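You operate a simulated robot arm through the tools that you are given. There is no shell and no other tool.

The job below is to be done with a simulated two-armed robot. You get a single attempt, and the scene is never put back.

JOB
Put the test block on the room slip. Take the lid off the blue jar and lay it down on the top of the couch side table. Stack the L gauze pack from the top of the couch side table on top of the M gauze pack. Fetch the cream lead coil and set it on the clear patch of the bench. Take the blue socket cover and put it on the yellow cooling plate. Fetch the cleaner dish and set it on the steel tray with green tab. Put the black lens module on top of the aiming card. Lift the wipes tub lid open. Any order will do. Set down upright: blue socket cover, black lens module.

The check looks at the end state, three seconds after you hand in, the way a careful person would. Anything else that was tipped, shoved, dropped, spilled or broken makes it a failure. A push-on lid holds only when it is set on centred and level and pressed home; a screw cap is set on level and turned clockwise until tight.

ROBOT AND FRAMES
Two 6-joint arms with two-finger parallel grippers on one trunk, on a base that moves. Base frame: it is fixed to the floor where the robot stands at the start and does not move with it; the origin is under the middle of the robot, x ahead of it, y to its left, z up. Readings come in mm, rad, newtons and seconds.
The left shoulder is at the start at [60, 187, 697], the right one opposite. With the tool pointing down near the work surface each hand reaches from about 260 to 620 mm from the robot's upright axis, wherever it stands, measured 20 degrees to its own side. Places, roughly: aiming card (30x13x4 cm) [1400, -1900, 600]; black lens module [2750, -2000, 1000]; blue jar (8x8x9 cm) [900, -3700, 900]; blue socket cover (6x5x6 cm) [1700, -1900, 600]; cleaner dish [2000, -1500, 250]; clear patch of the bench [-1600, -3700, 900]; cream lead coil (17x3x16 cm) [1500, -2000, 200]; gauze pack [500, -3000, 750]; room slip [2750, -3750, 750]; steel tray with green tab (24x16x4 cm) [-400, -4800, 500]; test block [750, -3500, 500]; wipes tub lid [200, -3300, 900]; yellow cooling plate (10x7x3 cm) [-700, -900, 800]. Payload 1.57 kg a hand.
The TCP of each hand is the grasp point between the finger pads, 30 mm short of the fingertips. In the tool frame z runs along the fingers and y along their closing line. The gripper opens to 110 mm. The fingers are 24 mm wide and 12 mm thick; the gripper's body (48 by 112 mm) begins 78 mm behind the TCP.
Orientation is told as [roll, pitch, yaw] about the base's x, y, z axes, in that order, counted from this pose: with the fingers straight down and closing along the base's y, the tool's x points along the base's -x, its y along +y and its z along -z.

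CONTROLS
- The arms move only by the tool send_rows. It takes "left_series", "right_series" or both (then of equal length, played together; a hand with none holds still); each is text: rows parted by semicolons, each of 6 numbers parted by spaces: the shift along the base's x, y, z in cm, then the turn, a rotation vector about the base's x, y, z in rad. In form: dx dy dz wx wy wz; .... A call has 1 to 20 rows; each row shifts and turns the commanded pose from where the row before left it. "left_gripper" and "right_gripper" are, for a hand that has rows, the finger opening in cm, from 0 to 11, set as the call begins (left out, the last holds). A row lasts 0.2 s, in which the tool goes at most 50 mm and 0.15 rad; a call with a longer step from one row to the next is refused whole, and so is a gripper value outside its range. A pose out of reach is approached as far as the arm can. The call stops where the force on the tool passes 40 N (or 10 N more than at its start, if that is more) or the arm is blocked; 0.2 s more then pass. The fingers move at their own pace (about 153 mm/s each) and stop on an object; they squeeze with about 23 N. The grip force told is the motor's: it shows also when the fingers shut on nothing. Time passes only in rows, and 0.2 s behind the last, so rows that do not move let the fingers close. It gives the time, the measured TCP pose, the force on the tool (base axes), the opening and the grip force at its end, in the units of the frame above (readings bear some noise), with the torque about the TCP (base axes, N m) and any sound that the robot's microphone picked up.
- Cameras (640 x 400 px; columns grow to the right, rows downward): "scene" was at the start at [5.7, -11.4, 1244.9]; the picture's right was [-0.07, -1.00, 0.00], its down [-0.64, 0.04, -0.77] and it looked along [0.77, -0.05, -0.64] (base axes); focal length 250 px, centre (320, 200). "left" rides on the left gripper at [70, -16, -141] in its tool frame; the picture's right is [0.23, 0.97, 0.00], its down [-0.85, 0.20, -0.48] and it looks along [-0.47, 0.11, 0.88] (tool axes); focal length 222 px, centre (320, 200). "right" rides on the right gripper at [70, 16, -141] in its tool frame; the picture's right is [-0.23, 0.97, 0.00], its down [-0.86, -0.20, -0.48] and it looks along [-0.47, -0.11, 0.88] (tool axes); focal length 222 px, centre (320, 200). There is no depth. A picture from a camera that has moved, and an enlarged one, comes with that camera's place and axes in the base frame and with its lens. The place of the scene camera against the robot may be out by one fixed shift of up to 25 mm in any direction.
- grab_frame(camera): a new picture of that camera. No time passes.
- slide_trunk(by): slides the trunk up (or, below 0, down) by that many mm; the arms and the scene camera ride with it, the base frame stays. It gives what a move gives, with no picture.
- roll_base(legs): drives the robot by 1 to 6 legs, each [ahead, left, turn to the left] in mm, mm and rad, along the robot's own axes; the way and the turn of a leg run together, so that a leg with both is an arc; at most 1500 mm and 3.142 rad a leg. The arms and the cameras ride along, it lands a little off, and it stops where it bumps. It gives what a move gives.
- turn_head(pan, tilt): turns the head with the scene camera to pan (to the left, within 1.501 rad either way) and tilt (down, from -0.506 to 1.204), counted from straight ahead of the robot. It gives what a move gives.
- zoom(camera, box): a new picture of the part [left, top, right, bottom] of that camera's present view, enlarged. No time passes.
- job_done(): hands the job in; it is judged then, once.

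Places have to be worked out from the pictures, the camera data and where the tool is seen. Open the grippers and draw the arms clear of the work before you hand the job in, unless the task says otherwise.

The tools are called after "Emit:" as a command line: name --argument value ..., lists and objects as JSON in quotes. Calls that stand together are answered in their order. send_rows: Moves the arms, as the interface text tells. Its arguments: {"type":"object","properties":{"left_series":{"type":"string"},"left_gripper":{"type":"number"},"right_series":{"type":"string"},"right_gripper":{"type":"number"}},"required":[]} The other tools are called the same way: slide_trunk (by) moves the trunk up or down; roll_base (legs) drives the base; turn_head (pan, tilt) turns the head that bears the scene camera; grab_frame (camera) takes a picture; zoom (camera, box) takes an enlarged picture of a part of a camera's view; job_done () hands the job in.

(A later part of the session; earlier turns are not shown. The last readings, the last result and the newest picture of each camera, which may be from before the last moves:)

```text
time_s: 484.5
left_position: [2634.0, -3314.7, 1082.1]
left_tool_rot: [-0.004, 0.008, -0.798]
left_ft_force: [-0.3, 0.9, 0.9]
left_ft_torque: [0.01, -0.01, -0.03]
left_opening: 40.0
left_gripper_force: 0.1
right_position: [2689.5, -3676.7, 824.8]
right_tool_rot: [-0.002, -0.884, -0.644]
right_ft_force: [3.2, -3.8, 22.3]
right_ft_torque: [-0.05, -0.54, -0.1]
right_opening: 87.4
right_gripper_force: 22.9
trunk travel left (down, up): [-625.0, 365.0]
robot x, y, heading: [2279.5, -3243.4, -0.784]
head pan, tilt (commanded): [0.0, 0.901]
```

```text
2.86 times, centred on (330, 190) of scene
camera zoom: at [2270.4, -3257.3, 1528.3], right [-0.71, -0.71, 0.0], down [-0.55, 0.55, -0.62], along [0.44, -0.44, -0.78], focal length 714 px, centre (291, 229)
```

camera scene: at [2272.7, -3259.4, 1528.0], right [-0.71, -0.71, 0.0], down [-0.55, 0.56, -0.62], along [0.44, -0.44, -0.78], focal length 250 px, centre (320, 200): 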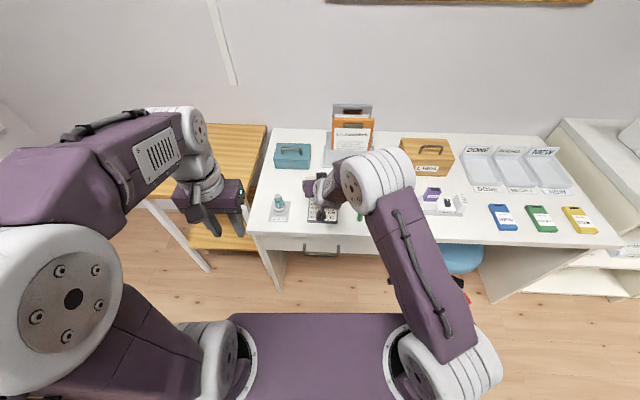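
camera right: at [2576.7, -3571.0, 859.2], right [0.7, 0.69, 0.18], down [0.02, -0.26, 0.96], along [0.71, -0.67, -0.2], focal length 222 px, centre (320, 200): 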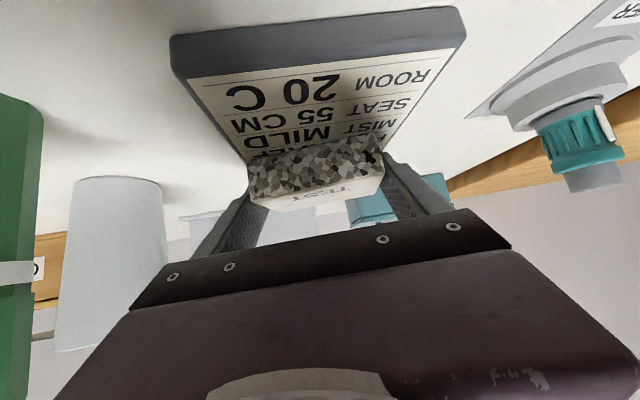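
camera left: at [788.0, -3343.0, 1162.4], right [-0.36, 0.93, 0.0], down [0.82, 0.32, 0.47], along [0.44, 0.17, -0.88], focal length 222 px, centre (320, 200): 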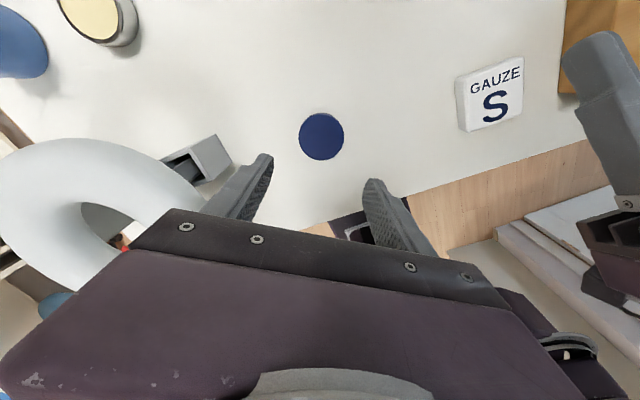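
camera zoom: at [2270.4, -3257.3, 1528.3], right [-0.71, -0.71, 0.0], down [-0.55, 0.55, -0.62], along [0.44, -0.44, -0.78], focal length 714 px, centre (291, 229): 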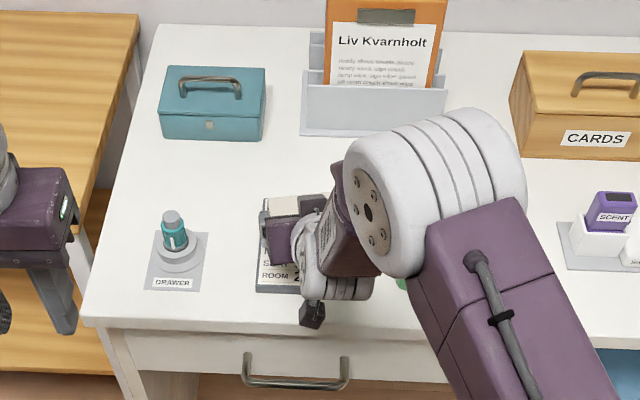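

The block already touches the slip pad but sits on its far half. I lift 1 cm, bring it 22 mm nearer to centre it, and lower again.

Emit:
send_rows --right_series "0 0 1.4 0 0 0; -1.5 1.6 0 0 0 0; 0 0 -0.6 0 0 0; 0 0 0 0 0 0"

Emit:
send_rows --right_series "0 0 -0.3 0 0 0; 0 0 0 0 0 0"

```text
time_s: 485.5
left_position: [2635.1, -3315.4, 1080.6]
left_tool_rot: [-0.003, 0.01, -0.796]
left_ft_force: [0.7, -0.3, -0.8]
left_ft_torque: [-0.02, 0.02, 0.0]
left_opening: 40.0
left_gripper_force: 0.1
right_position: [2674.4, -3661.1, 828.2]
right_tool_rot: [-0.003, -0.873, -0.641]
right_ft_force: [0.0, -0.3, -2.4]
right_ft_torque: [0.05, 0.02, -0.02]
right_opening: 87.6
right_gripper_force: 23.1
trunk travel left (down, up): [-625.0, 365.0]
robot x, y, heading: [2277.8, -3243.1, -0.786]
head pan, tilt (commanded): [0.0, 0.901]
```

```text
time_s: 486.1
left_position: [2635.9, -3316.1, 1079.8]
left_tool_rot: [-0.003, 0.011, -0.796]
left_ft_force: [-0.5, -0.1, -0.1]
left_ft_torque: [-0.01, 0.0, 0.01]
left_opening: 40.1
left_gripper_force: 0.0
right_position: [2674.9, -3660.0, 825.4]
right_tool_rot: [-0.003, -0.875, -0.644]
right_ft_force: [0.2, 0.9, -2.8]
right_ft_torque: [-0.01, 0.02, -0.01]
right_opening: 87.9
right_gripper_force: 23.1
trunk travel left (down, up): [-625.0, 365.0]
robot x, y, heading: [2279.5, -3242.5, -0.791]
head pan, tilt (commanded): [0.0, 0.901]
```

Emit:
send_rows --right_series "0 0 -0.2 0 0 0; 0 0 0 0 0 0"

Emit:
send_rows --right_series "0 0 -0.2 0 0 0; 0 0 0 0 0 0"

Emit:
grab_frame --camera "right"

```text
time_s: 486.7
left_position: [2635.4, -3316.8, 1081.4]
left_tool_rot: [-0.003, 0.008, -0.797]
left_ft_force: [0.0, 0.2, -0.2]
left_ft_torque: [0.02, 0.03, 0.01]
left_opening: 39.8
left_gripper_force: 0.0
right_position: [2674.4, -3661.3, 824.7]
right_tool_rot: [-0.003, -0.876, -0.643]
right_ft_force: [1.0, -0.3, 2.4]
right_ft_torque: [0.02, -0.28, -0.01]
right_opening: 87.9
right_gripper_force: 23.4
trunk travel left (down, up): [-625.0, 365.0]
robot x, y, heading: [2280.7, -3244.1, -0.787]
head pan, tilt (commanded): [0.0, 0.901]
```

```text
time_s: 487.3
left_position: [2634.3, -3316.0, 1081.1]
left_tool_rot: [-0.003, 0.009, -0.795]
left_ft_force: [-0.4, -0.8, 0.3]
left_ft_torque: [0.01, 0.01, 0.0]
left_opening: 40.1
left_gripper_force: 0.0
right_position: [2673.7, -3660.5, 824.1]
right_tool_rot: [-0.002, -0.882, -0.644]
right_ft_force: [0.3, -3.4, 14.0]
right_ft_torque: [-0.17, -0.55, -0.05]
right_opening: 87.7
right_gripper_force: 22.9
trunk travel left (down, up): [-625.0, 365.0]
robot x, y, heading: [2281.4, -3237.0, -0.791]
head pan, tilt (commanded): [0.0, 0.901]
```

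```text
taken
camera right: at [2561.8, -3555.4, 859.7], right [0.7, 0.69, 0.17], down [0.02, -0.26, 0.96], along [0.71, -0.67, -0.2], focal length 222 px, centre (320, 200)
```

right: 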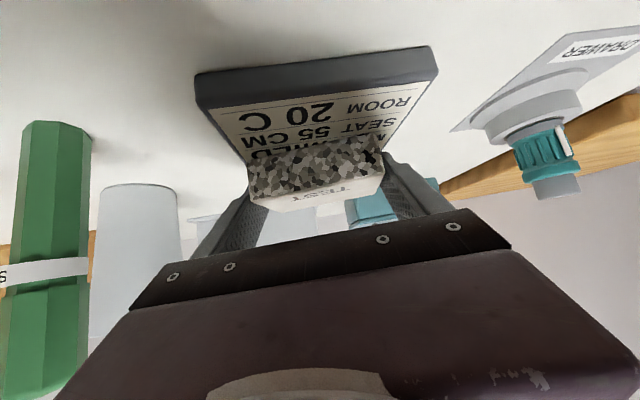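

The block rests centrally on the slip. I relieve, open the fingers and back away.

Emit:
send_rows --right_series "0 0 0.2 0 0 0; 0 0 0 0 0 0"

Emit:
send_rows --right_series "0 0 0 0 0 0; 0 0 0 0 0 0; 0 0 0 0 0 0" --right_gripper 10.4

Emit:
send_rows --right_series "-1.5 1.2 1.6 0 0 0; -1.8 1.4 2 0 0 0; -1.8 1.4 3 0 0 0; -1 1 4 0 0 0; 0 0 0 0 0 0"

Emit:
grab_frame --camera "right"

Emit:
zoom --camera "scene" --box '[240, 120, 420, 260]'

```text
time_s: 487.9
left_position: [2634.5, -3316.1, 1080.7]
left_tool_rot: [-0.005, 0.008, -0.796]
left_ft_force: [-0.6, -0.1, 0.3]
left_ft_torque: [0.0, 0.0, 0.0]
left_opening: 39.8
left_gripper_force: 0.1
right_position: [2673.6, -3660.4, 824.4]
right_tool_rot: [-0.004, -0.876, -0.641]
right_ft_force: [2.8, -4.1, 12.0]
right_ft_torque: [-0.14, -0.68, -0.17]
right_opening: 88.1
right_gripper_force: 23.0
trunk travel left (down, up): [-625.0, 365.0]
robot x, y, heading: [2280.9, -3242.4, -0.787]
head pan, tilt (commanded): [0.0, 0.901]
```

```text
time_s: 488.7
left_position: [2634.3, -3316.0, 1081.2]
left_tool_rot: [0.0, 0.009, -0.796]
left_ft_force: [-0.1, -0.2, 0.2]
left_ft_torque: [0.01, -0.03, -0.02]
left_opening: 40.1
left_gripper_force: 0.1
right_position: [2673.4, -3659.5, 824.1]
right_tool_rot: [-0.003, -0.874, -0.644]
right_ft_force: [-3.8, -3.5, 11.7]
right_ft_torque: [0.26, -0.46, -0.06]
right_opening: 100.1
right_gripper_force: 0.0
trunk travel left (down, up): [-625.0, 365.0]
robot x, y, heading: [2280.8, -3238.4, -0.785]
head pan, tilt (commanded): [0.0, 0.901]
```

```text
time_s: 489.9
left_position: [2636.6, -3317.0, 1080.3]
left_tool_rot: [-0.004, 0.012, -0.795]
left_ft_force: [-0.1, 0.8, -0.1]
left_ft_torque: [0.04, -0.01, -0.02]
left_opening: 40.0
left_gripper_force: 0.0
right_position: [2614.3, -3610.5, 929.4]
right_tool_rot: [-0.004, -0.873, -0.643]
right_ft_force: [-1.4, 0.1, 0.0]
right_ft_torque: [-0.02, 0.02, 0.02]
right_opening: 104.0
right_gripper_force: 0.1
trunk travel left (down, up): [-625.0, 365.0]
robot x, y, heading: [2278.4, -3243.9, -0.79]
head pan, tilt (commanded): [0.0, 0.901]
```

```text
taken
camera right: at [2501.4, -3505.8, 966.3], right [0.7, 0.69, 0.17], down [0.03, -0.27, 0.96], along [0.71, -0.67, -0.21], focal length 222 px, centre (320, 200)
```

right: 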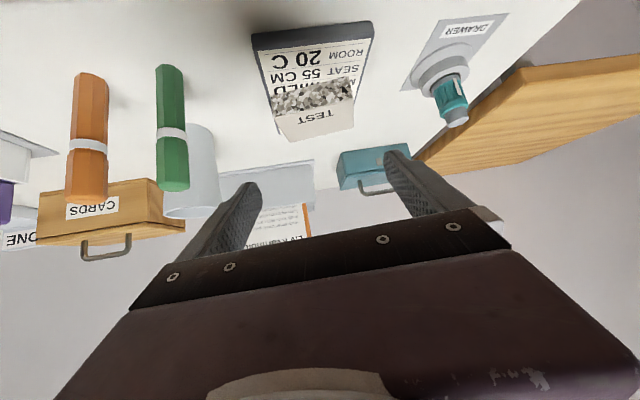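

```text
2.86 times, centred on (330, 190) of scene
camera zoom: at [2273.2, -3259.7, 1527.9], right [-0.71, -0.71, 0.0], down [-0.55, 0.56, -0.62], along [0.44, -0.44, -0.78], focal length 714 px, centre (291, 229)
```

zoom: 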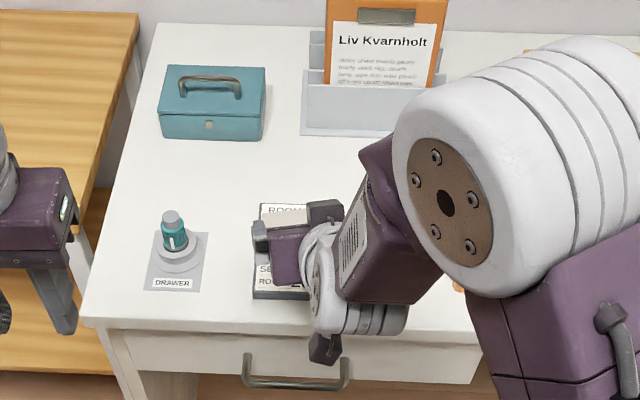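

The test block lies on the slip. Next the cleaner dish: I back off from the desk, turn around and drive to the cabinet's right part.

Emit:
roll_base --legs '[[-250, 0, 0], [0, 0, 3.104]]'

Emit:
roll_base --legs '[[560, -690, 0]]'

Emit:
turn_head --pan -0.1 --tilt 0.8

Emit:
grab_frame --camera "scene"

```text
time_s: 499.0
left_position: [1751.6, -2980.8, 1080.4]
left_tool_rot: [-0.003, 0.007, 2.317]
left_ft_force: [0.0, -0.6, -0.3]
left_ft_torque: [-0.02, 0.01, -0.02]
left_opening: 40.0
left_gripper_force: 0.1
right_position: [1783.1, -2687.1, 929.3]
right_tool_rot: [-0.003, -0.874, 2.47]
right_ft_force: [0.3, -0.2, 0.1]
right_ft_torque: [0.01, -0.01, -0.02]
right_opening: 103.9
right_gripper_force: 0.1
trunk travel left (down, up): [-625.0, 365.0]
robot x, y, heading: [2101.4, -3065.0, 2.323]
head pan, tilt (commanded): [0.0, 0.901]
```

```text
time_s: 503.5
left_position: [1863.8, -2122.1, 1083.4]
left_tool_rot: [-0.004, 0.004, 2.324]
left_ft_force: [0.0, 0.9, 1.0]
left_ft_torque: [-0.02, 0.02, 0.0]
left_opening: 39.8
left_gripper_force: 0.1
right_position: [1891.2, -1834.3, 928.1]
right_tool_rot: [-0.009, -0.864, 2.497]
right_ft_force: [7.0, -23.5, 12.8]
right_ft_torque: [0.61, -0.2, -0.6]
right_opening: 90.1
right_gripper_force: 0.1
trunk travel left (down, up): [-625.0, 365.0]
robot x, y, heading: [2210.9, -2199.3, 2.339]
head pan, tilt (commanded): [0.0, 0.901]
stopped in leg 1: the force on the tool passed its limit at 48 N (the readings are from after the stop); the commanded pose is now the measured one
```

```text
time_s: 504.2
left_position: [1862.8, -2123.3, 1084.0]
left_tool_rot: [-0.004, 0.007, 2.326]
left_ft_force: [-0.4, -0.4, -0.6]
left_ft_torque: [0.03, -0.01, -0.02]
left_opening: 40.0
left_gripper_force: 0.1
right_position: [1892.9, -1833.4, 928.5]
right_tool_rot: [-0.008, -0.862, 2.491]
right_ft_force: [6.7, -27.0, 12.6]
right_ft_torque: [0.55, -0.19, -0.7]
right_opening: 89.5
right_gripper_force: 0.1
trunk travel left (down, up): [-625.0, 365.0]
robot x, y, heading: [2214.7, -2200.7, 2.332]
head pan, tilt (commanded): [-0.099, 0.799]
```

```text
taken
camera scene: at [2189.0, -2192.5, 1535.9], right [0.79, 0.62, 0.0], down [0.44, -0.56, -0.7], along [-0.43, 0.55, -0.71], focal length 250 px, centre (320, 200)
```

scene: 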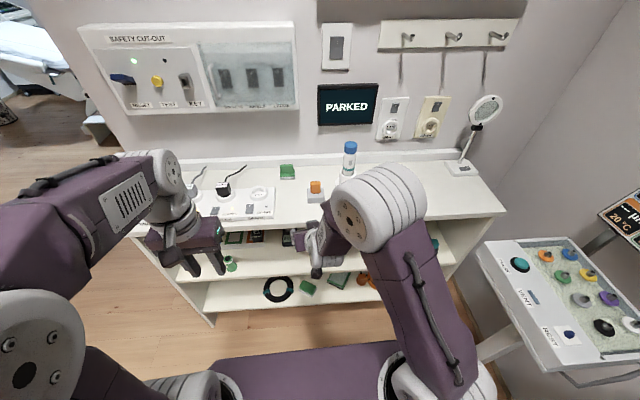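

The right hand bumped the cabinet's top edge. I back straight off 120 mm right away.

Emit:
roll_base --legs '[[-120, 0, 0]]'

Emit:
grab_frame --camera "scene"

Emit:
grab_frame --camera "right"

```text
time_s: 505.4
left_position: [1943.6, -2204.5, 1080.9]
left_tool_rot: [-0.003, 0.009, 2.325]
left_ft_force: [0.4, 0.1, 0.8]
left_ft_torque: [0.02, 0.0, -0.01]
left_opening: 39.8
left_gripper_force: 0.0
right_position: [1974.5, -1916.7, 925.7]
right_tool_rot: [-0.002, -0.859, 2.487]
right_ft_force: [0.7, -0.6, -0.6]
right_ft_torque: [0.01, 0.0, 0.02]
right_opening: 104.2
right_gripper_force: 0.0
trunk travel left (down, up): [-625.0, 365.0]
robot x, y, heading: [2297.6, -2287.0, 2.334]
head pan, tilt (commanded): [-0.099, 0.799]
```

```text
taken
camera scene: at [2269.7, -2271.9, 1535.8], right [0.79, 0.62, 0.0], down [0.44, -0.57, -0.7], along [-0.43, 0.55, -0.72], focal length 250 px, centre (320, 200)
```

scene: 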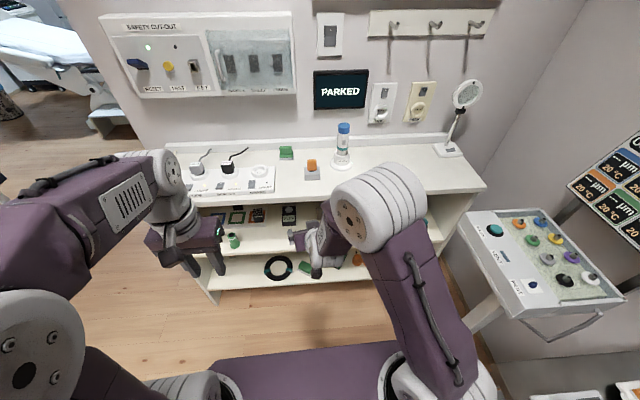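

```text
taken
camera right: at [2085.2, -2021.9, 964.8], right [-0.71, -0.68, 0.17], down [-0.04, 0.28, 0.96], along [-0.7, 0.68, -0.22], focal length 222 px, centre (320, 200)
```

right: 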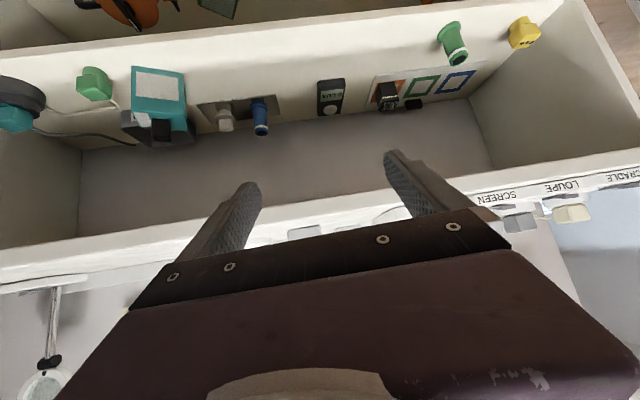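

All cabinet items still stand where they were. I lower the trunk 500 mm and look at the lower shelf's dish.

Emit:
slide_trunk --by -400

Emit:
slide_trunk --by -100

Emit:
grab_frame --camera "right"

Emit:
grab_frame --camera "scene"

```text
time_s: 509.3
left_position: [1944.2, -2204.9, 680.7]
left_tool_rot: [-0.004, 0.012, 2.325]
left_ft_force: [-0.2, -0.5, 0.8]
left_ft_torque: [0.02, -0.01, 0.03]
left_opening: 40.1
left_gripper_force: 0.0
right_position: [1973.7, -1914.6, 525.7]
right_tool_rot: [-0.002, -0.858, 2.488]
right_ft_force: [0.1, -0.1, 0.4]
right_ft_torque: [0.01, -0.01, -0.02]
right_opening: 104.1
right_gripper_force: 0.0
trunk travel left (down, up): [-225.0, 765.0]
robot x, y, heading: [2298.7, -2285.8, 2.333]
head pan, tilt (commanded): [-0.099, 0.799]
```

```text
time_s: 510.6
left_position: [1945.1, -2204.8, 580.5]
left_tool_rot: [-0.005, 0.01, 2.324]
left_ft_force: [0.2, -0.5, 0.1]
left_ft_torque: [-0.01, 0.0, -0.04]
left_opening: 40.0
left_gripper_force: 0.1
right_position: [1975.2, -1915.9, 426.2]
right_tool_rot: [-0.003, -0.859, 2.489]
right_ft_force: [1.5, 0.3, -0.2]
right_ft_torque: [0.01, -0.03, 0.0]
right_opening: 104.2
right_gripper_force: 0.0
trunk travel left (down, up): [-125.0, 865.0]
robot x, y, heading: [2293.1, -2289.9, 2.328]
head pan, tilt (commanded): [-0.099, 0.799]
```

```text
taken
camera right: at [2085.4, -2021.8, 464.9], right [-0.71, -0.68, 0.17], down [-0.04, 0.28, 0.96], along [-0.7, 0.68, -0.22], focal length 222 px, centre (320, 200)
```

right: 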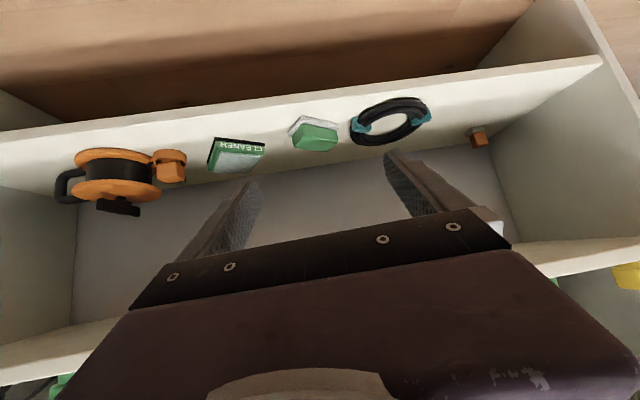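

```text
taken
camera scene: at [2270.0, -2271.8, 1035.9], right [0.79, 0.62, 0.0], down [0.44, -0.57, -0.7], along [-0.43, 0.55, -0.72], focal length 250 px, centre (320, 200)
```

scene: 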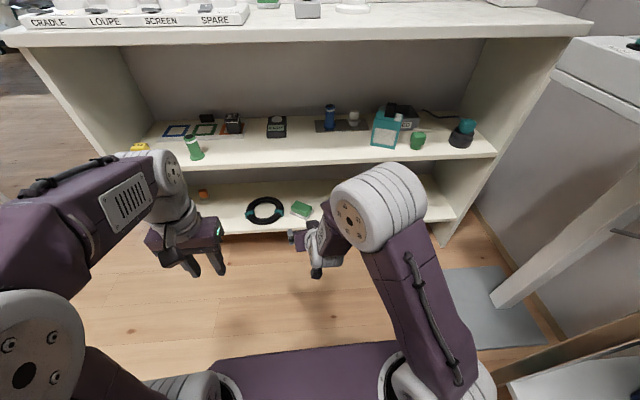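

The CLEANER dish is to the right of my hand. I shift the right hand 90 mm right and zoom in.

Emit:
send_rows --right_series "3.2 3.1 0 0 0 -0.08; 3.2 3.1 0 0 0 -0.09; 0 0 0 0 0 0"

Emit:
grab_frame --camera "right"

Emit:
zoom --camera "right" --box '[220, 90, 420, 210]'

```text
time_s: 511.4
left_position: [1944.7, -2204.9, 581.1]
left_tool_rot: [-0.003, 0.011, 2.326]
left_ft_force: [0.0, -0.3, 0.4]
left_ft_torque: [0.05, -0.01, -0.02]
left_opening: 39.8
left_gripper_force: 0.1
right_position: [2038.8, -1853.5, 426.8]
right_tool_rot: [-0.001, -0.86, 2.315]
right_ft_force: [0.7, 0.8, -0.8]
right_ft_torque: [-0.01, -0.02, -0.01]
right_opening: 103.9
right_gripper_force: 0.1
trunk travel left (down, up): [-125.0, 865.0]
robot x, y, heading: [2298.7, -2284.8, 2.34]
head pan, tilt (commanded): [-0.099, 0.799]
```

```text
taken
camera right: at [2130.0, -1976.9, 464.8], right [-0.82, -0.55, 0.17], down [0.01, 0.28, 0.96], along [-0.58, 0.79, -0.22], focal length 222 px, centre (320, 200)
```

right: 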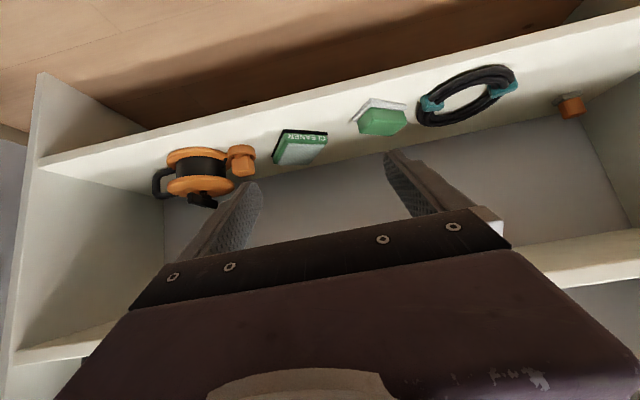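

```text
3.20 times, centred on (320, 150) of right
camera zoom: at [2130.0, -1976.9, 464.8], right [-0.82, -0.55, 0.17], down [0.01, 0.28, 0.96], along [-0.58, 0.79, -0.22], focal length 711 px, centre (320, 360)
```

zoom: 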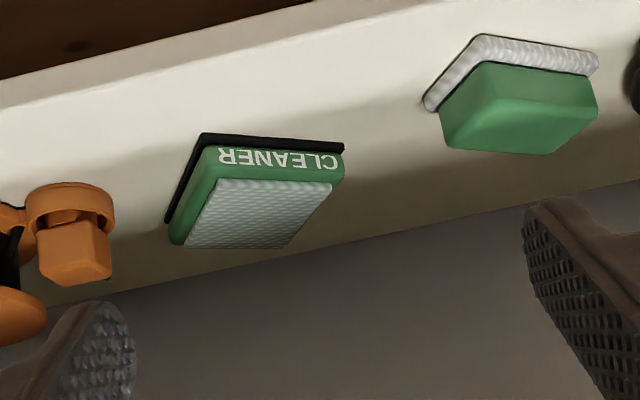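

The dish lies rotated about 34° to the shelf; I must grip it across its ~95–100 mm width with the tool yaw ≈1.72. I move to a viewpoint in front of it with that yaw to measure it better.

Emit:
send_rows --right_series "-2.3 1.65 -1.6 0 0 -0.148; -2.3 1.65 -1.6 0 0 -0.148; -2.3 1.65 -1.6 0 0 -0.148; -2.3 1.65 -1.6 0 0 -0.148; -2.2 1.65 -1.6 0 0 0; -2.2 1.7 -1.6 0 0 0; 0 0 0 0 0 0" --right_gripper 10.9

Emit:
zoom --camera "right" --box '[180, 40, 460, 240]'

```text
time_s: 513.0
left_position: [1943.9, -2204.7, 579.9]
left_tool_rot: [-0.002, 0.009, 2.326]
left_ft_force: [0.9, -0.5, 0.1]
left_ft_torque: [0.03, 0.0, 0.01]
left_opening: 40.0
left_gripper_force: 0.0
right_position: [1902.4, -1753.9, 330.2]
right_tool_rot: [-0.007, -0.855, 1.726]
right_ft_force: [0.0, -0.3, -1.0]
right_ft_torque: [-0.02, -0.01, -0.02]
right_opening: 109.3
right_gripper_force: 0.0
trunk travel left (down, up): [-125.0, 865.0]
robot x, y, heading: [2298.0, -2287.8, 2.331]
head pan, tilt (commanded): [-0.099, 0.799]
```

```text
2.00 times, centred on (320, 140) of right
camera zoom: at [1909.6, -1906.9, 368.8], right [-0.99, 0.0, 0.17], down [0.16, 0.22, 0.96], along [-0.04, 0.97, -0.22], focal length 444 px, centre (320, 320)
```

zoom: 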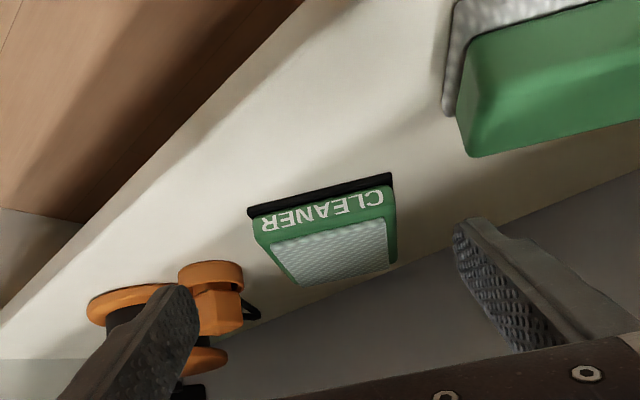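

Two views agree: the dish's front edge runs [1933, -1628]–[1836, -1645], z=220, width 99 mm, height ≈33 mm. I align the yaw, lower to z≈252 and slide forward with fingers on both sides.

Emit:
send_rows --right_series "0.2 0 -2.5 0 0 0.015; 0 0 -2.5 0 0 0; 0 0 -2.5 0 0 0; 0 0 0 0 0 0" --right_gripper 11

Emit:
zoom --camera "right" --box '[180, 60, 460, 240]'

```text
time_s: 514.0
left_position: [1944.9, -2203.3, 580.5]
left_tool_rot: [-0.004, 0.01, 2.325]
left_ft_force: [0.4, -0.2, 0.4]
left_ft_torque: [-0.01, 0.02, 0.02]
left_opening: 40.2
left_gripper_force: 0.1
right_position: [1906.1, -1753.7, 253.2]
right_tool_rot: [-0.005, -0.857, 1.74]
right_ft_force: [0.1, -0.6, -0.3]
right_ft_torque: [0.02, 0.0, 0.0]
right_opening: 110.0
right_gripper_force: 0.0
trunk travel left (down, up): [-125.0, 865.0]
robot x, y, heading: [2293.9, -2287.5, 2.335]
head pan, tilt (commanded): [-0.099, 0.799]
```

```text
2.22 times, centred on (320, 150) of right
camera zoom: at [1914.6, -1907.3, 293.2], right [-0.99, -0.02, 0.17], down [0.16, 0.23, 0.96], along [-0.05, 0.97, -0.22], focal length 494 px, centre (320, 311)
```

zoom: 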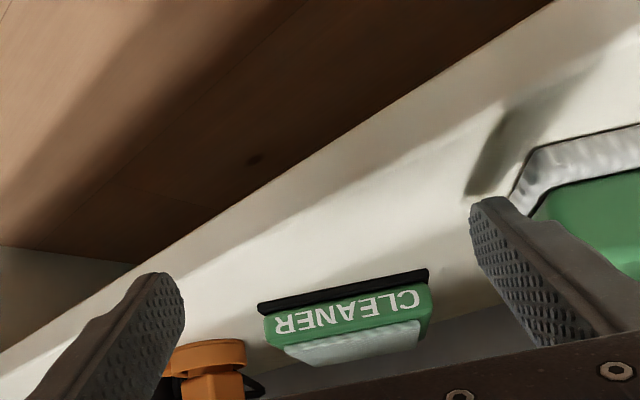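

The left fingertip would pass very near the sponge box. I rise, move over the dish at a safe height, then come straight down around it.

Emit:
send_rows --right_series "0 0 2.6 0 0 0; 0 0 2.6 0 0 0; -0.76 4.17 0 0 0 0; -0.76 4.17 0 0 0 0; -0.76 4.17 0 0 0 0; -0.75 4.17 0 0 0 0; 0 0 0 0 0 0"

Emit:
zoom --camera "right" --box '[180, 40, 460, 240]'

```text
time_s: 515.6
left_position: [1944.3, -2204.5, 580.3]
left_tool_rot: [-0.002, 0.009, 2.323]
left_ft_force: [-0.1, -0.5, -0.5]
left_ft_torque: [0.01, 0.0, -0.01]
left_opening: 40.0
left_gripper_force: 0.1
right_position: [1917.4, -1655.2, 304.3]
right_tool_rot: [-0.002, -0.858, 1.74]
right_ft_force: [0.0, 0.3, -0.3]
right_ft_torque: [0.01, -0.02, 0.01]
right_opening: 110.2
right_gripper_force: 0.2
right hand out of reach, approached as far as the arm can: row 4, 5, 6
trunk travel left (down, up): [-125.0, 865.0]
robot x, y, heading: [2296.9, -2283.8, 2.332]
head pan, tilt (commanded): [-0.099, 0.799]
```

```text
2.00 times, centred on (320, 140) of right
camera zoom: at [1926.0, -1807.6, 343.5], right [-0.99, -0.01, 0.17], down [0.16, 0.23, 0.96], along [-0.05, 0.97, -0.22], focal length 444 px, centre (320, 320)
```

zoom: 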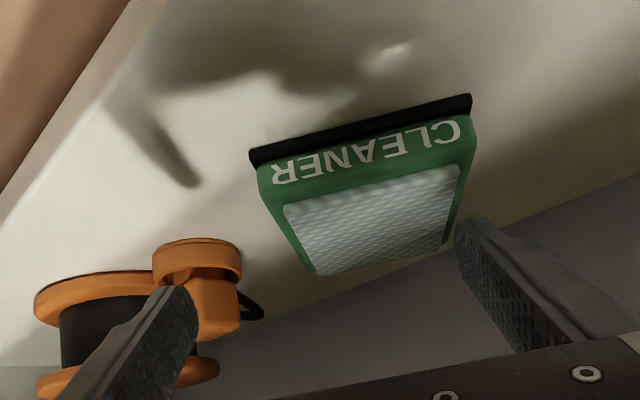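

The arm is fully stretched. I raise the hand 40 mm and drive the base 110 mm closer so the target comes within reach.

Emit:
send_rows --right_series "0 0 2 0 0 0; 0 0 2 0 0 0; 0 0 0 0 0 0"

Emit:
roll_base --legs '[[80, -75, 0]]'

Emit:
zoom --camera "right" --box '[180, 20, 460, 240]'

```text
time_s: 516.4
left_position: [1945.9, -2204.4, 580.5]
left_tool_rot: [-0.004, 0.011, 2.324]
left_ft_force: [-0.4, 0.3, -0.2]
left_ft_torque: [0.01, -0.01, 0.01]
left_opening: 40.0
left_gripper_force: 0.1
right_position: [1912.6, -1648.3, 339.8]
right_tool_rot: [-0.01, -0.868, 1.734]
right_ft_force: [-0.4, 0.6, 0.1]
right_ft_torque: [-0.06, -0.01, 0.02]
right_opening: 110.0
right_gripper_force: 0.1
right hand out of reach, approached as far as the arm can: row 2
trunk travel left (down, up): [-125.0, 865.0]
robot x, y, heading: [2298.2, -2287.2, 2.335]
head pan, tilt (commanded): [-0.099, 0.799]
```

```text
time_s: 517.6
left_position: [1943.6, -2094.5, 579.5]
left_tool_rot: [-0.003, 0.01, 2.321]
left_ft_force: [0.0, 0.2, 0.0]
left_ft_torque: [0.0, -0.02, -0.03]
left_opening: 39.9
left_gripper_force: 0.1
right_position: [1911.5, -1539.2, 339.9]
right_tool_rot: [-0.009, -0.864, 1.736]
right_ft_force: [-0.1, 0.1, 0.0]
right_ft_torque: [0.02, 0.0, 0.01]
right_opening: 110.0
right_gripper_force: 0.1
trunk travel left (down, up): [-125.0, 865.0]
robot x, y, heading: [2297.6, -2175.9, 2.334]
head pan, tilt (commanded): [-0.099, 0.799]
```

```text
1.82 times, centred on (320, 130) of right
camera zoom: at [1918.9, -1692.1, 377.2], right [-0.99, -0.01, 0.17], down [0.16, 0.22, 0.96], along [-0.04, 0.98, -0.21], focal length 404 px, centre (320, 327)
```

zoom: 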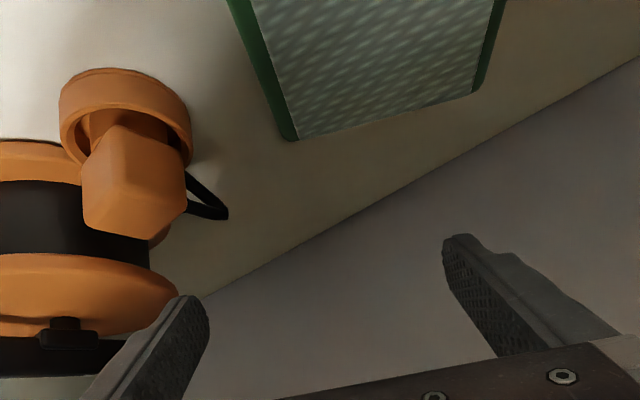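

Now the hand is beyond the dish; I bring it back over the grasp point at this height and check.

Emit:
send_rows --right_series "-1.2 -1.6 1 0 0 0; -1.2 -1.6 0 0 0 0; -1.2 -1.6 0 0 0 0; 0 0 0 0 0 0"

Emit:
zoom --camera "right" --box '[180, 20, 460, 240]'

```text
time_s: 518.6
left_position: [1942.9, -2095.2, 580.5]
left_tool_rot: [-0.003, 0.011, 2.323]
left_ft_force: [0.1, -0.4, 0.3]
left_ft_torque: [0.01, 0.0, -0.01]
left_opening: 40.0
left_gripper_force: 0.1
right_position: [1880.4, -1591.4, 348.3]
right_tool_rot: [-0.006, -0.865, 1.736]
right_ft_force: [0.4, 0.7, 0.2]
right_ft_torque: [0.01, 0.0, -0.03]
right_opening: 110.2
right_gripper_force: 0.0
right hand out of reach, approached as far as the arm can: row 2, 3
trunk travel left (down, up): [-125.0, 865.0]
robot x, y, heading: [2295.7, -2177.2, 2.334]
head pan, tilt (commanded): [-0.099, 0.799]
```

```text
1.82 times, centred on (320, 130) of right
camera zoom: at [1888.2, -1744.7, 387.4], right [-0.99, -0.01, 0.17], down [0.16, 0.22, 0.96], along [-0.05, 0.98, -0.21], focal length 404 px, centre (320, 327)
```

zoom: 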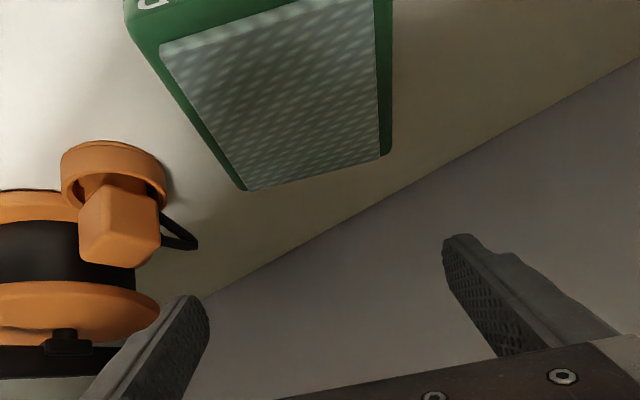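

The dish's centre line is ~5 mm left of the hand's axis. I correct and descend straight down around it.

Emit:
send_rows --right_series "-0.55 0.1 -2.5 0 0 0; 0 0 -2.5 0 0 0; 0 0 -2 0 0 0; 0 0 0 0 0 0"

Emit:
zoom --camera "right" --box '[180, 20, 460, 240]'

```text
time_s: 519.6
left_position: [1943.6, -2094.9, 580.2]
left_tool_rot: [-0.004, 0.011, 2.323]
left_ft_force: [-0.5, -0.1, -0.1]
left_ft_torque: [0.0, 0.01, 0.0]
left_opening: 39.9
left_gripper_force: 0.1
right_position: [1890.7, -1608.6, 278.7]
right_tool_rot: [-0.007, -0.865, 1.737]
right_ft_force: [-0.1, -0.7, 0.3]
right_ft_torque: [0.01, 0.01, 0.02]
right_opening: 110.1
right_gripper_force: 0.0
right hand out of reach, approached as far as the arm can: row 1, 2, 3
trunk travel left (down, up): [-125.0, 865.0]
robot x, y, heading: [2299.8, -2175.2, 2.334]
head pan, tilt (commanded): [-0.099, 0.799]
```

```text
1.82 times, centred on (320, 130) of right
camera zoom: at [1898.6, -1762.5, 316.3], right [-0.99, -0.01, 0.17], down [0.16, 0.22, 0.96], along [-0.05, 0.98, -0.21], focal length 404 px, centre (320, 327)
```

zoom: 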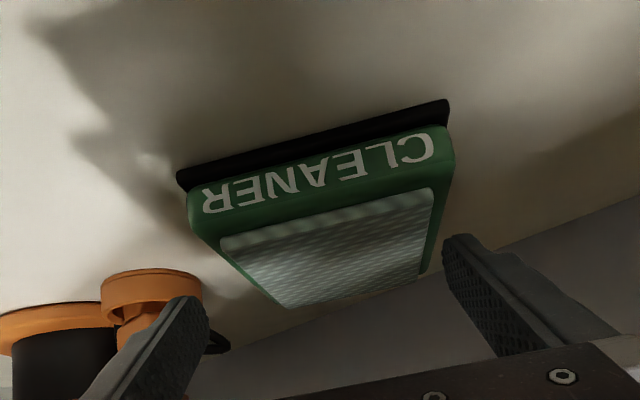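

Still a bit out of reach at that height. I raise the hand, drive 100 mm closer, and come back over the dish.

Emit:
send_rows --right_series "0 0 3.5 0 0 0; 0 0 3.5 0 0 0; 0 0 0 0 0 0"

Emit:
roll_base --legs '[[100, 0, 0]]'

Emit:
send_rows --right_series "1.5 -1.5 1 0 0 0; 1.5 -1.5 0 0 0 0; 0 0 0 0 0 0"

Emit:
zoom --camera "right" --box '[180, 20, 460, 240]'

```text
time_s: 520.4
left_position: [1943.8, -2094.6, 580.6]
left_tool_rot: [-0.003, 0.01, 2.323]
left_ft_force: [-0.3, -0.5, -0.4]
left_ft_torque: [0.0, -0.03, -0.01]
left_opening: 39.9
left_gripper_force: 0.1
right_position: [1889.1, -1609.3, 348.5]
right_tool_rot: [-0.009, -0.866, 1.737]
right_ft_force: [-0.8, -0.6, -0.5]
right_ft_torque: [-0.03, 0.03, -0.01]
right_opening: 109.9
right_gripper_force: 0.0
trunk travel left (down, up): [-125.0, 865.0]
robot x, y, heading: [2300.8, -2175.4, 2.334]
head pan, tilt (commanded): [-0.099, 0.799]
```

```text
time_s: 521.5
left_position: [1892.7, -2041.0, 581.8]
left_tool_rot: [-0.005, 0.012, 2.32]
left_ft_force: [-0.4, -0.1, 0.1]
left_ft_torque: [-0.02, -0.02, -0.03]
left_opening: 40.0
left_gripper_force: 0.1
right_position: [1853.2, -1569.0, 317.5]
right_tool_rot: [-0.095, -0.826, 1.817]
right_ft_force: [0.2, -0.2, 0.0]
right_ft_torque: [0.02, -0.01, 0.0]
right_opening: 109.7
right_gripper_force: 0.2
trunk travel left (down, up): [-125.0, 865.0]
robot x, y, heading: [2244.0, -2126.8, 2.334]
head pan, tilt (commanded): [-0.099, 0.799]
stopped in leg 1: the robot was blocked; the commanded pose is now the measured one
```

```text
time_s: 522.3
left_position: [1893.1, -2041.0, 580.9]
left_tool_rot: [-0.004, 0.012, 2.321]
left_ft_force: [0.7, -0.5, -0.2]
left_ft_torque: [0.03, -0.02, -0.02]
left_opening: 40.1
left_gripper_force: 0.1
right_position: [1882.1, -1600.3, 326.8]
right_tool_rot: [-0.095, -0.825, 1.814]
right_ft_force: [0.3, 0.1, -1.1]
right_ft_torque: [-0.02, -0.02, -0.02]
right_opening: 110.0
right_gripper_force: 0.1
trunk travel left (down, up): [-125.0, 865.0]
robot x, y, heading: [2243.1, -2124.7, 2.332]
head pan, tilt (commanded): [-0.099, 0.799]
```

```text
1.82 times, centred on (320, 130) of right
camera zoom: at [1890.3, -1752.5, 369.6], right [-0.99, -0.02, 0.11], down [0.1, 0.25, 0.96], along [-0.04, 0.97, -0.24], focal length 404 px, centre (320, 327)
```

zoom: 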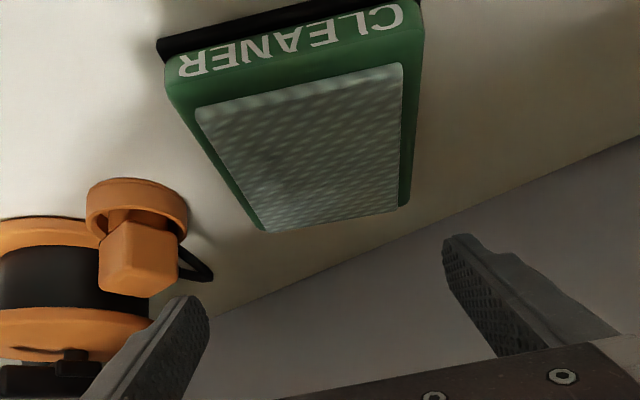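

The forearm met the mid-shelf edge and the base stopped. I correct the hand's small tilt error, move onto the grasp point and descend.

Emit:
send_rows --right_series "0 0 -1 0.0263 0.0699 -0.0039; -0.4 0.64 -1 0 0 0; -0.45 0.64 -1 0 0 0; 0 0 0 0 0 0"

Emit:
zoom --camera "right" --box '[180, 20, 460, 240]'

Emit:
grab_frame --camera "scene"

```text
time_s: 523.3
left_position: [1892.9, -2041.2, 580.6]
left_tool_rot: [-0.004, 0.01, 2.32]
left_ft_force: [0.1, 0.1, -0.1]
left_ft_torque: [0.0, -0.01, -0.01]
left_opening: 39.9
left_gripper_force: 0.1
right_position: [1874.3, -1587.1, 295.8]
right_tool_rot: [0.0, -0.866, 1.74]
right_ft_force: [-0.6, 1.0, -0.1]
right_ft_torque: [0.0, -0.01, 0.02]
right_opening: 109.9
right_gripper_force: 0.0
trunk travel left (down, up): [-125.0, 865.0]
robot x, y, heading: [2248.0, -2124.7, 2.334]
head pan, tilt (commanded): [-0.099, 0.799]
```

```text
1.82 times, centred on (320, 130) of right
camera zoom: at [1883.8, -1740.8, 334.5], right [-0.98, -0.02, 0.17], down [0.17, 0.22, 0.96], along [-0.06, 0.98, -0.21], focal length 404 px, centre (320, 327)
```

zoom: 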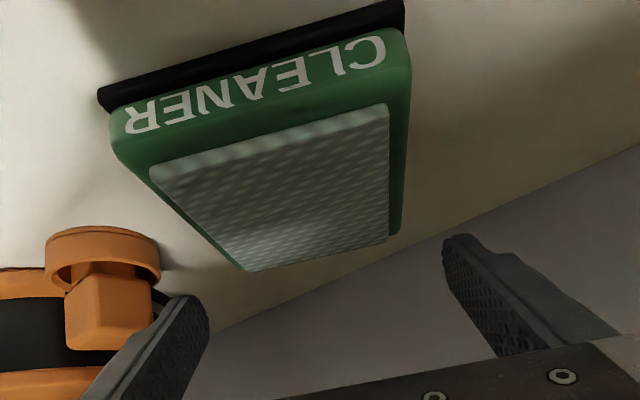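

```text
taken
camera scene: at [2218.5, -2108.2, 1035.9], right [0.79, 0.61, 0.0], down [0.44, -0.57, -0.7], along [-0.43, 0.55, -0.72], focal length 250 px, centre (320, 200)
```

scene: 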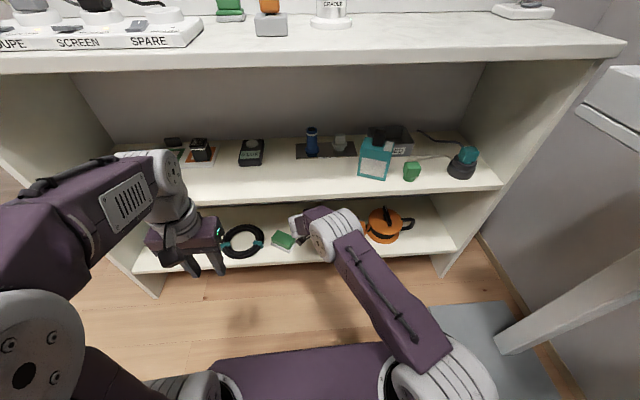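

The dish is aligned within about a millimetre. I lower to z≈253 and close on it.

Emit:
send_rows --right_series "0 0 -1.8 0 0 0; 0 0 -1.5 0 0 0; 0 0 -0.9 0 0 0; 0 0 0 0 0 0"

Emit:
zoom --camera "right" --box '[180, 20, 460, 240]'

```text
time_s: 524.3
left_position: [1894.1, -2040.6, 581.3]
left_tool_rot: [-0.003, 0.011, 2.321]
left_ft_force: [-0.5, 0.8, 0.3]
left_ft_torque: [-0.02, 0.02, 0.01]
left_opening: 40.1
left_gripper_force: 0.2
right_position: [1874.9, -1587.7, 254.5]
right_tool_rot: [0.001, -0.866, 1.738]
right_ft_force: [0.5, 0.6, -0.3]
right_ft_torque: [-0.01, 0.03, 0.0]
right_opening: 109.8
right_gripper_force: 0.0
trunk travel left (down, up): [-125.0, 865.0]
robot x, y, heading: [2245.3, -2123.3, 2.329]
head pan, tilt (commanded): [-0.099, 0.799]
```

```text
1.82 times, centred on (320, 130) of right
camera zoom: at [1883.6, -1740.4, 292.4], right [-0.98, -0.02, 0.17], down [0.17, 0.22, 0.96], along [-0.06, 0.98, -0.21], focal length 404 px, centre (320, 327)
```

zoom: 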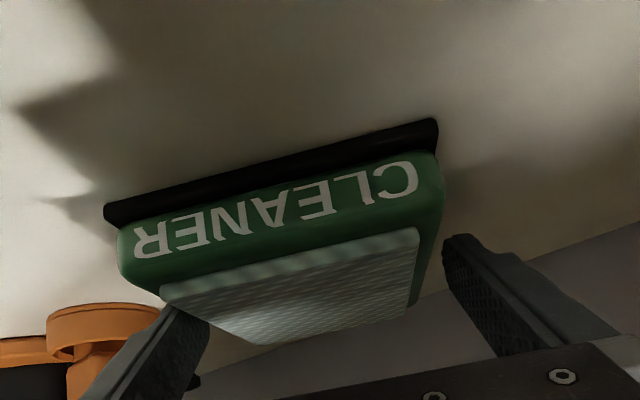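

I lower 2 mm more and close the fingers.

Emit:
send_rows --right_series "0 0 -0.2 0 0 0; 0 0 0 0 0 0"

Emit:
send_rows --right_series "0 0 0 0 0 0; 0 0 0 0 0 0; 0 0 0 0 0 0" --right_gripper 7

Emit:
send_rows --right_series "0 0 0.8 0 0 0; 0 0 1.2 0 0 0; 0 0 1.5 0 0 0; 0 0 0 0 0 0"

Emit:
zoom --camera "right" --box '[180, 20, 460, 240]'

```text
time_s: 524.9
left_position: [1894.7, -2041.4, 580.7]
left_tool_rot: [-0.004, 0.011, 2.32]
left_ft_force: [0.1, 0.0, 0.2]
left_ft_torque: [-0.03, -0.01, 0.01]
left_opening: 40.0
left_gripper_force: 0.0
right_position: [1873.9, -1586.6, 252.0]
right_tool_rot: [-0.001, -0.865, 1.741]
right_ft_force: [0.1, 0.0, -0.4]
right_ft_torque: [0.04, 0.01, 0.01]
right_opening: 110.2
right_gripper_force: 0.0
trunk travel left (down, up): [-125.0, 865.0]
robot x, y, heading: [2246.0, -2125.0, 2.333]
head pan, tilt (commanded): [-0.099, 0.799]
```

```text
time_s: 525.7
left_position: [1895.2, -2039.9, 580.6]
left_tool_rot: [-0.003, 0.01, 2.321]
left_ft_force: [0.4, 0.3, 0.4]
left_ft_torque: [0.0, -0.02, 0.0]
left_opening: 39.9
left_gripper_force: 0.0
right_position: [1874.0, -1587.0, 252.3]
right_tool_rot: [0.0, -0.866, 1.74]
right_ft_force: [4.2, 0.9, 0.1]
right_ft_torque: [0.21, -0.58, -0.01]
right_opening: 99.6
right_gripper_force: 23.0
trunk travel left (down, up): [-125.0, 865.0]
robot x, y, heading: [2246.7, -2123.8, 2.329]
head pan, tilt (commanded): [-0.099, 0.799]
```

```text
time_s: 526.7
left_position: [1893.8, -2040.0, 580.6]
left_tool_rot: [-0.002, 0.013, 2.319]
left_ft_force: [0.5, -0.3, -1.0]
left_ft_torque: [-0.01, 0.0, 0.01]
left_opening: 40.0
left_gripper_force: 0.1
right_position: [1874.5, -1586.4, 287.3]
right_tool_rot: [0.0, -0.865, 1.739]
right_ft_force: [0.0, 0.0, -9.7]
right_ft_torque: [-0.08, 0.0, 0.0]
right_opening: 100.0
right_gripper_force: 23.0
trunk travel left (down, up): [-125.0, 865.0]
robot x, y, heading: [2245.6, -2126.2, 2.326]
head pan, tilt (commanded): [-0.099, 0.799]
```

```text
1.82 times, centred on (320, 130) of right
camera zoom: at [1883.8, -1740.5, 325.1], right [-0.98, -0.02, 0.17], down [0.16, 0.22, 0.96], along [-0.06, 0.97, -0.22], focal length 404 px, centre (320, 327)
```

zoom: 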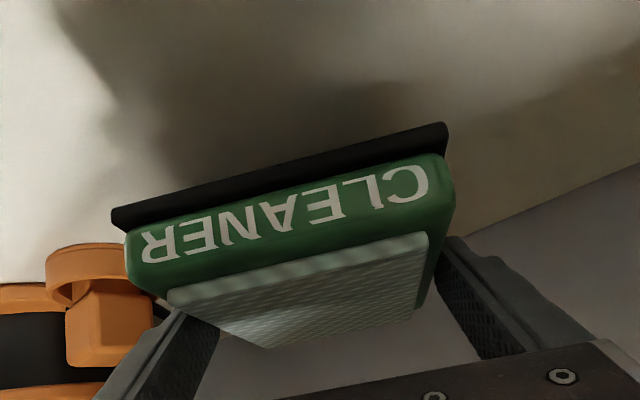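

The dish is heavy (≈1 kg) but held centrally. I raise a bit more and pull it out slowly along the hand's axis.

Emit:
send_rows --right_series "0 0 1.2 0 0 0; 0 0 1.2 0 0 0; 0.4 -2.4 0 0 0 0; 0.5 -3 0 0 0 0; 0.5 -3 0 0 0 0; 0.5 -3 0 0 0 0; 0 0 0 0 0 0"

Emit:
roll_base --legs '[[-150, 0, 0]]'

Emit:
grab_frame --camera "right"

Emit:
grab_frame --camera "scene"

```text
time_s: 528.3
left_position: [1894.7, -2040.5, 580.9]
left_tool_rot: [-0.002, 0.012, 2.32]
left_ft_force: [-1.1, 0.2, -0.2]
left_ft_torque: [0.0, 0.01, 0.0]
left_opening: 39.8
left_gripper_force: 0.0
right_position: [1892.5, -1701.8, 312.0]
right_tool_rot: [0.0, -0.866, 1.738]
right_ft_force: [-0.5, 1.2, -10.6]
right_ft_torque: [-0.1, -0.04, -0.01]
right_opening: 99.7
right_gripper_force: 22.6
trunk travel left (down, up): [-125.0, 865.0]
robot x, y, heading: [2245.4, -2123.5, 2.33]
head pan, tilt (commanded): [-0.099, 0.799]
```

```text
time_s: 529.7
left_position: [1996.8, -2149.3, 580.8]
left_tool_rot: [-0.002, 0.013, 2.321]
left_ft_force: [0.2, 1.0, 0.4]
left_ft_torque: [0.02, -0.01, -0.04]
left_opening: 40.0
left_gripper_force: 0.0
right_position: [1996.4, -1810.0, 311.0]
right_tool_rot: [0.0, -0.865, 1.739]
right_ft_force: [0.0, 0.1, -9.0]
right_ft_torque: [-0.05, 0.03, 0.02]
right_opening: 99.5
right_gripper_force: 22.3
trunk travel left (down, up): [-125.0, 865.0]
robot x, y, heading: [2347.7, -2231.2, 2.332]
head pan, tilt (commanded): [-0.099, 0.799]
```

```text
taken
camera right: at [2005.6, -1964.1, 349.0], right [-0.98, -0.02, 0.17], down [0.16, 0.22, 0.96], along [-0.06, 0.98, -0.21], focal length 222 px, centre (320, 200)
```

right: 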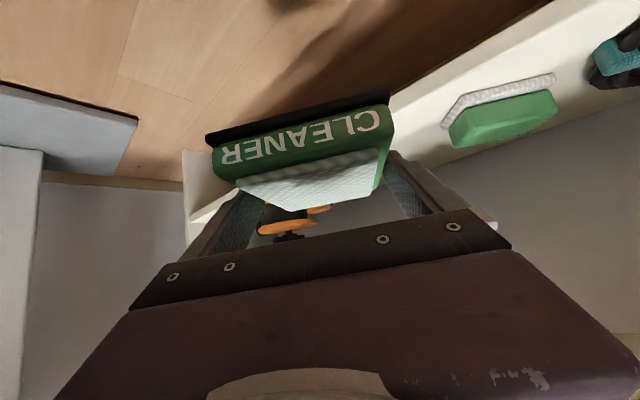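

```text
taken
camera scene: at [2321.6, -2216.7, 1035.8], right [0.79, 0.61, 0.0], down [0.44, -0.57, -0.7], along [-0.43, 0.55, -0.72], focal length 250 px, centre (320, 200)
```

scene: 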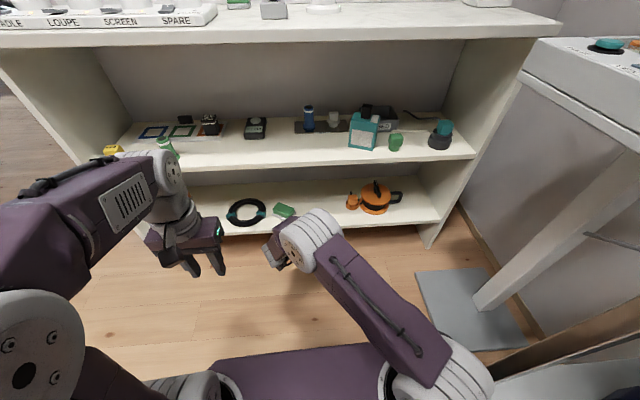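

The dish is out and everything else stands. For driving in the narrow aisle I raise the trunk and tuck the right hand with the dish close and low.

Emit:
slide_trunk --by 400

Emit:
slide_trunk --by 80

Emit:
send_rows --right_series "2.6 0.3 -1.7 0 0 0.1; 2.6 0.3 -1.7 0 0 0.1; 2.6 0.3 -1.7 0 0 0.1; 2.6 0.3 -1.7 0 0 0.1; 2.6 0.3 -1.7 0 0 0.1; 2.6 0.3 -1.7 0 0 0.09; 2.6 0.3 -1.7 0 0 0; 2.6 0.3 -1.7 0 0 0; 2.6 0.3 -1.7 0 0 0; 0 0 0 0 0 0"

Emit:
grab_frame --camera "scene"

```text
time_s: 533.5
left_position: [1996.5, -2148.7, 980.7]
left_tool_rot: [-0.004, 0.011, 2.321]
left_ft_force: [-0.2, -0.4, 0.9]
left_ft_torque: [0.0, -0.01, 0.01]
left_opening: 40.3
left_gripper_force: 0.1
right_position: [1995.5, -1809.6, 711.1]
right_tool_rot: [0.0, -0.866, 1.741]
right_ft_force: [-1.2, 0.5, -9.8]
right_ft_torque: [-0.08, 0.02, 0.01]
right_opening: 99.8
right_gripper_force: 23.4
trunk travel left (down, up): [-525.0, 465.0]
robot x, y, heading: [2349.7, -2232.2, 2.331]
head pan, tilt (commanded): [-0.099, 0.799]
```

```text
time_s: 534.7
left_position: [1997.6, -2148.7, 1059.6]
left_tool_rot: [-0.004, 0.011, 2.321]
left_ft_force: [-0.1, -0.2, -0.2]
left_ft_torque: [0.0, -0.03, -0.03]
left_opening: 40.2
left_gripper_force: 0.1
right_position: [1995.3, -1810.2, 789.9]
right_tool_rot: [0.0, -0.865, 1.739]
right_ft_force: [-0.4, -0.2, -9.8]
right_ft_torque: [-0.04, -0.02, 0.01]
right_opening: 100.0
right_gripper_force: 22.7
trunk travel left (down, up): [-605.0, 385.0]
robot x, y, heading: [2349.7, -2232.9, 2.329]
head pan, tilt (commanded): [-0.099, 0.799]
```

```text
time_s: 536.9
left_position: [1995.9, -2148.9, 1060.9]
left_tool_rot: [-0.003, 0.014, 2.322]
left_ft_force: [0.7, -0.1, 0.4]
left_ft_torque: [-0.01, -0.02, 0.0]
left_opening: 39.8
left_gripper_force: 0.1
right_position: [2115.2, -1707.6, 655.0]
right_tool_rot: [-0.001, -0.861, 2.33]
right_ft_force: [-1.0, 0.3, -9.9]
right_ft_torque: [-0.08, -0.05, 0.01]
right_opening: 99.9
right_gripper_force: 23.3
right hand out of reach, approached as far as the arm can: row 4, 5, 6, 7, 8, 9
trunk travel left (down, up): [-605.0, 385.0]
robot x, y, heading: [2350.9, -2231.0, 2.33]
head pan, tilt (commanded): [-0.099, 0.799]
```

```text
taken
camera scene: at [2321.1, -2216.7, 1515.8], right [0.79, 0.61, 0.0], down [0.44, -0.57, -0.7], along [-0.43, 0.55, -0.72], focal length 250 px, centre (320, 200)
```

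scene: 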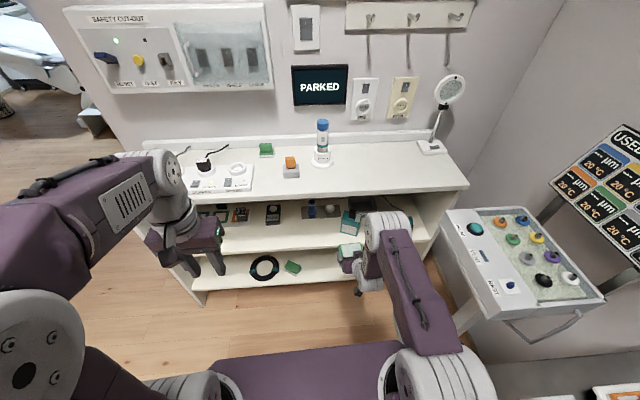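

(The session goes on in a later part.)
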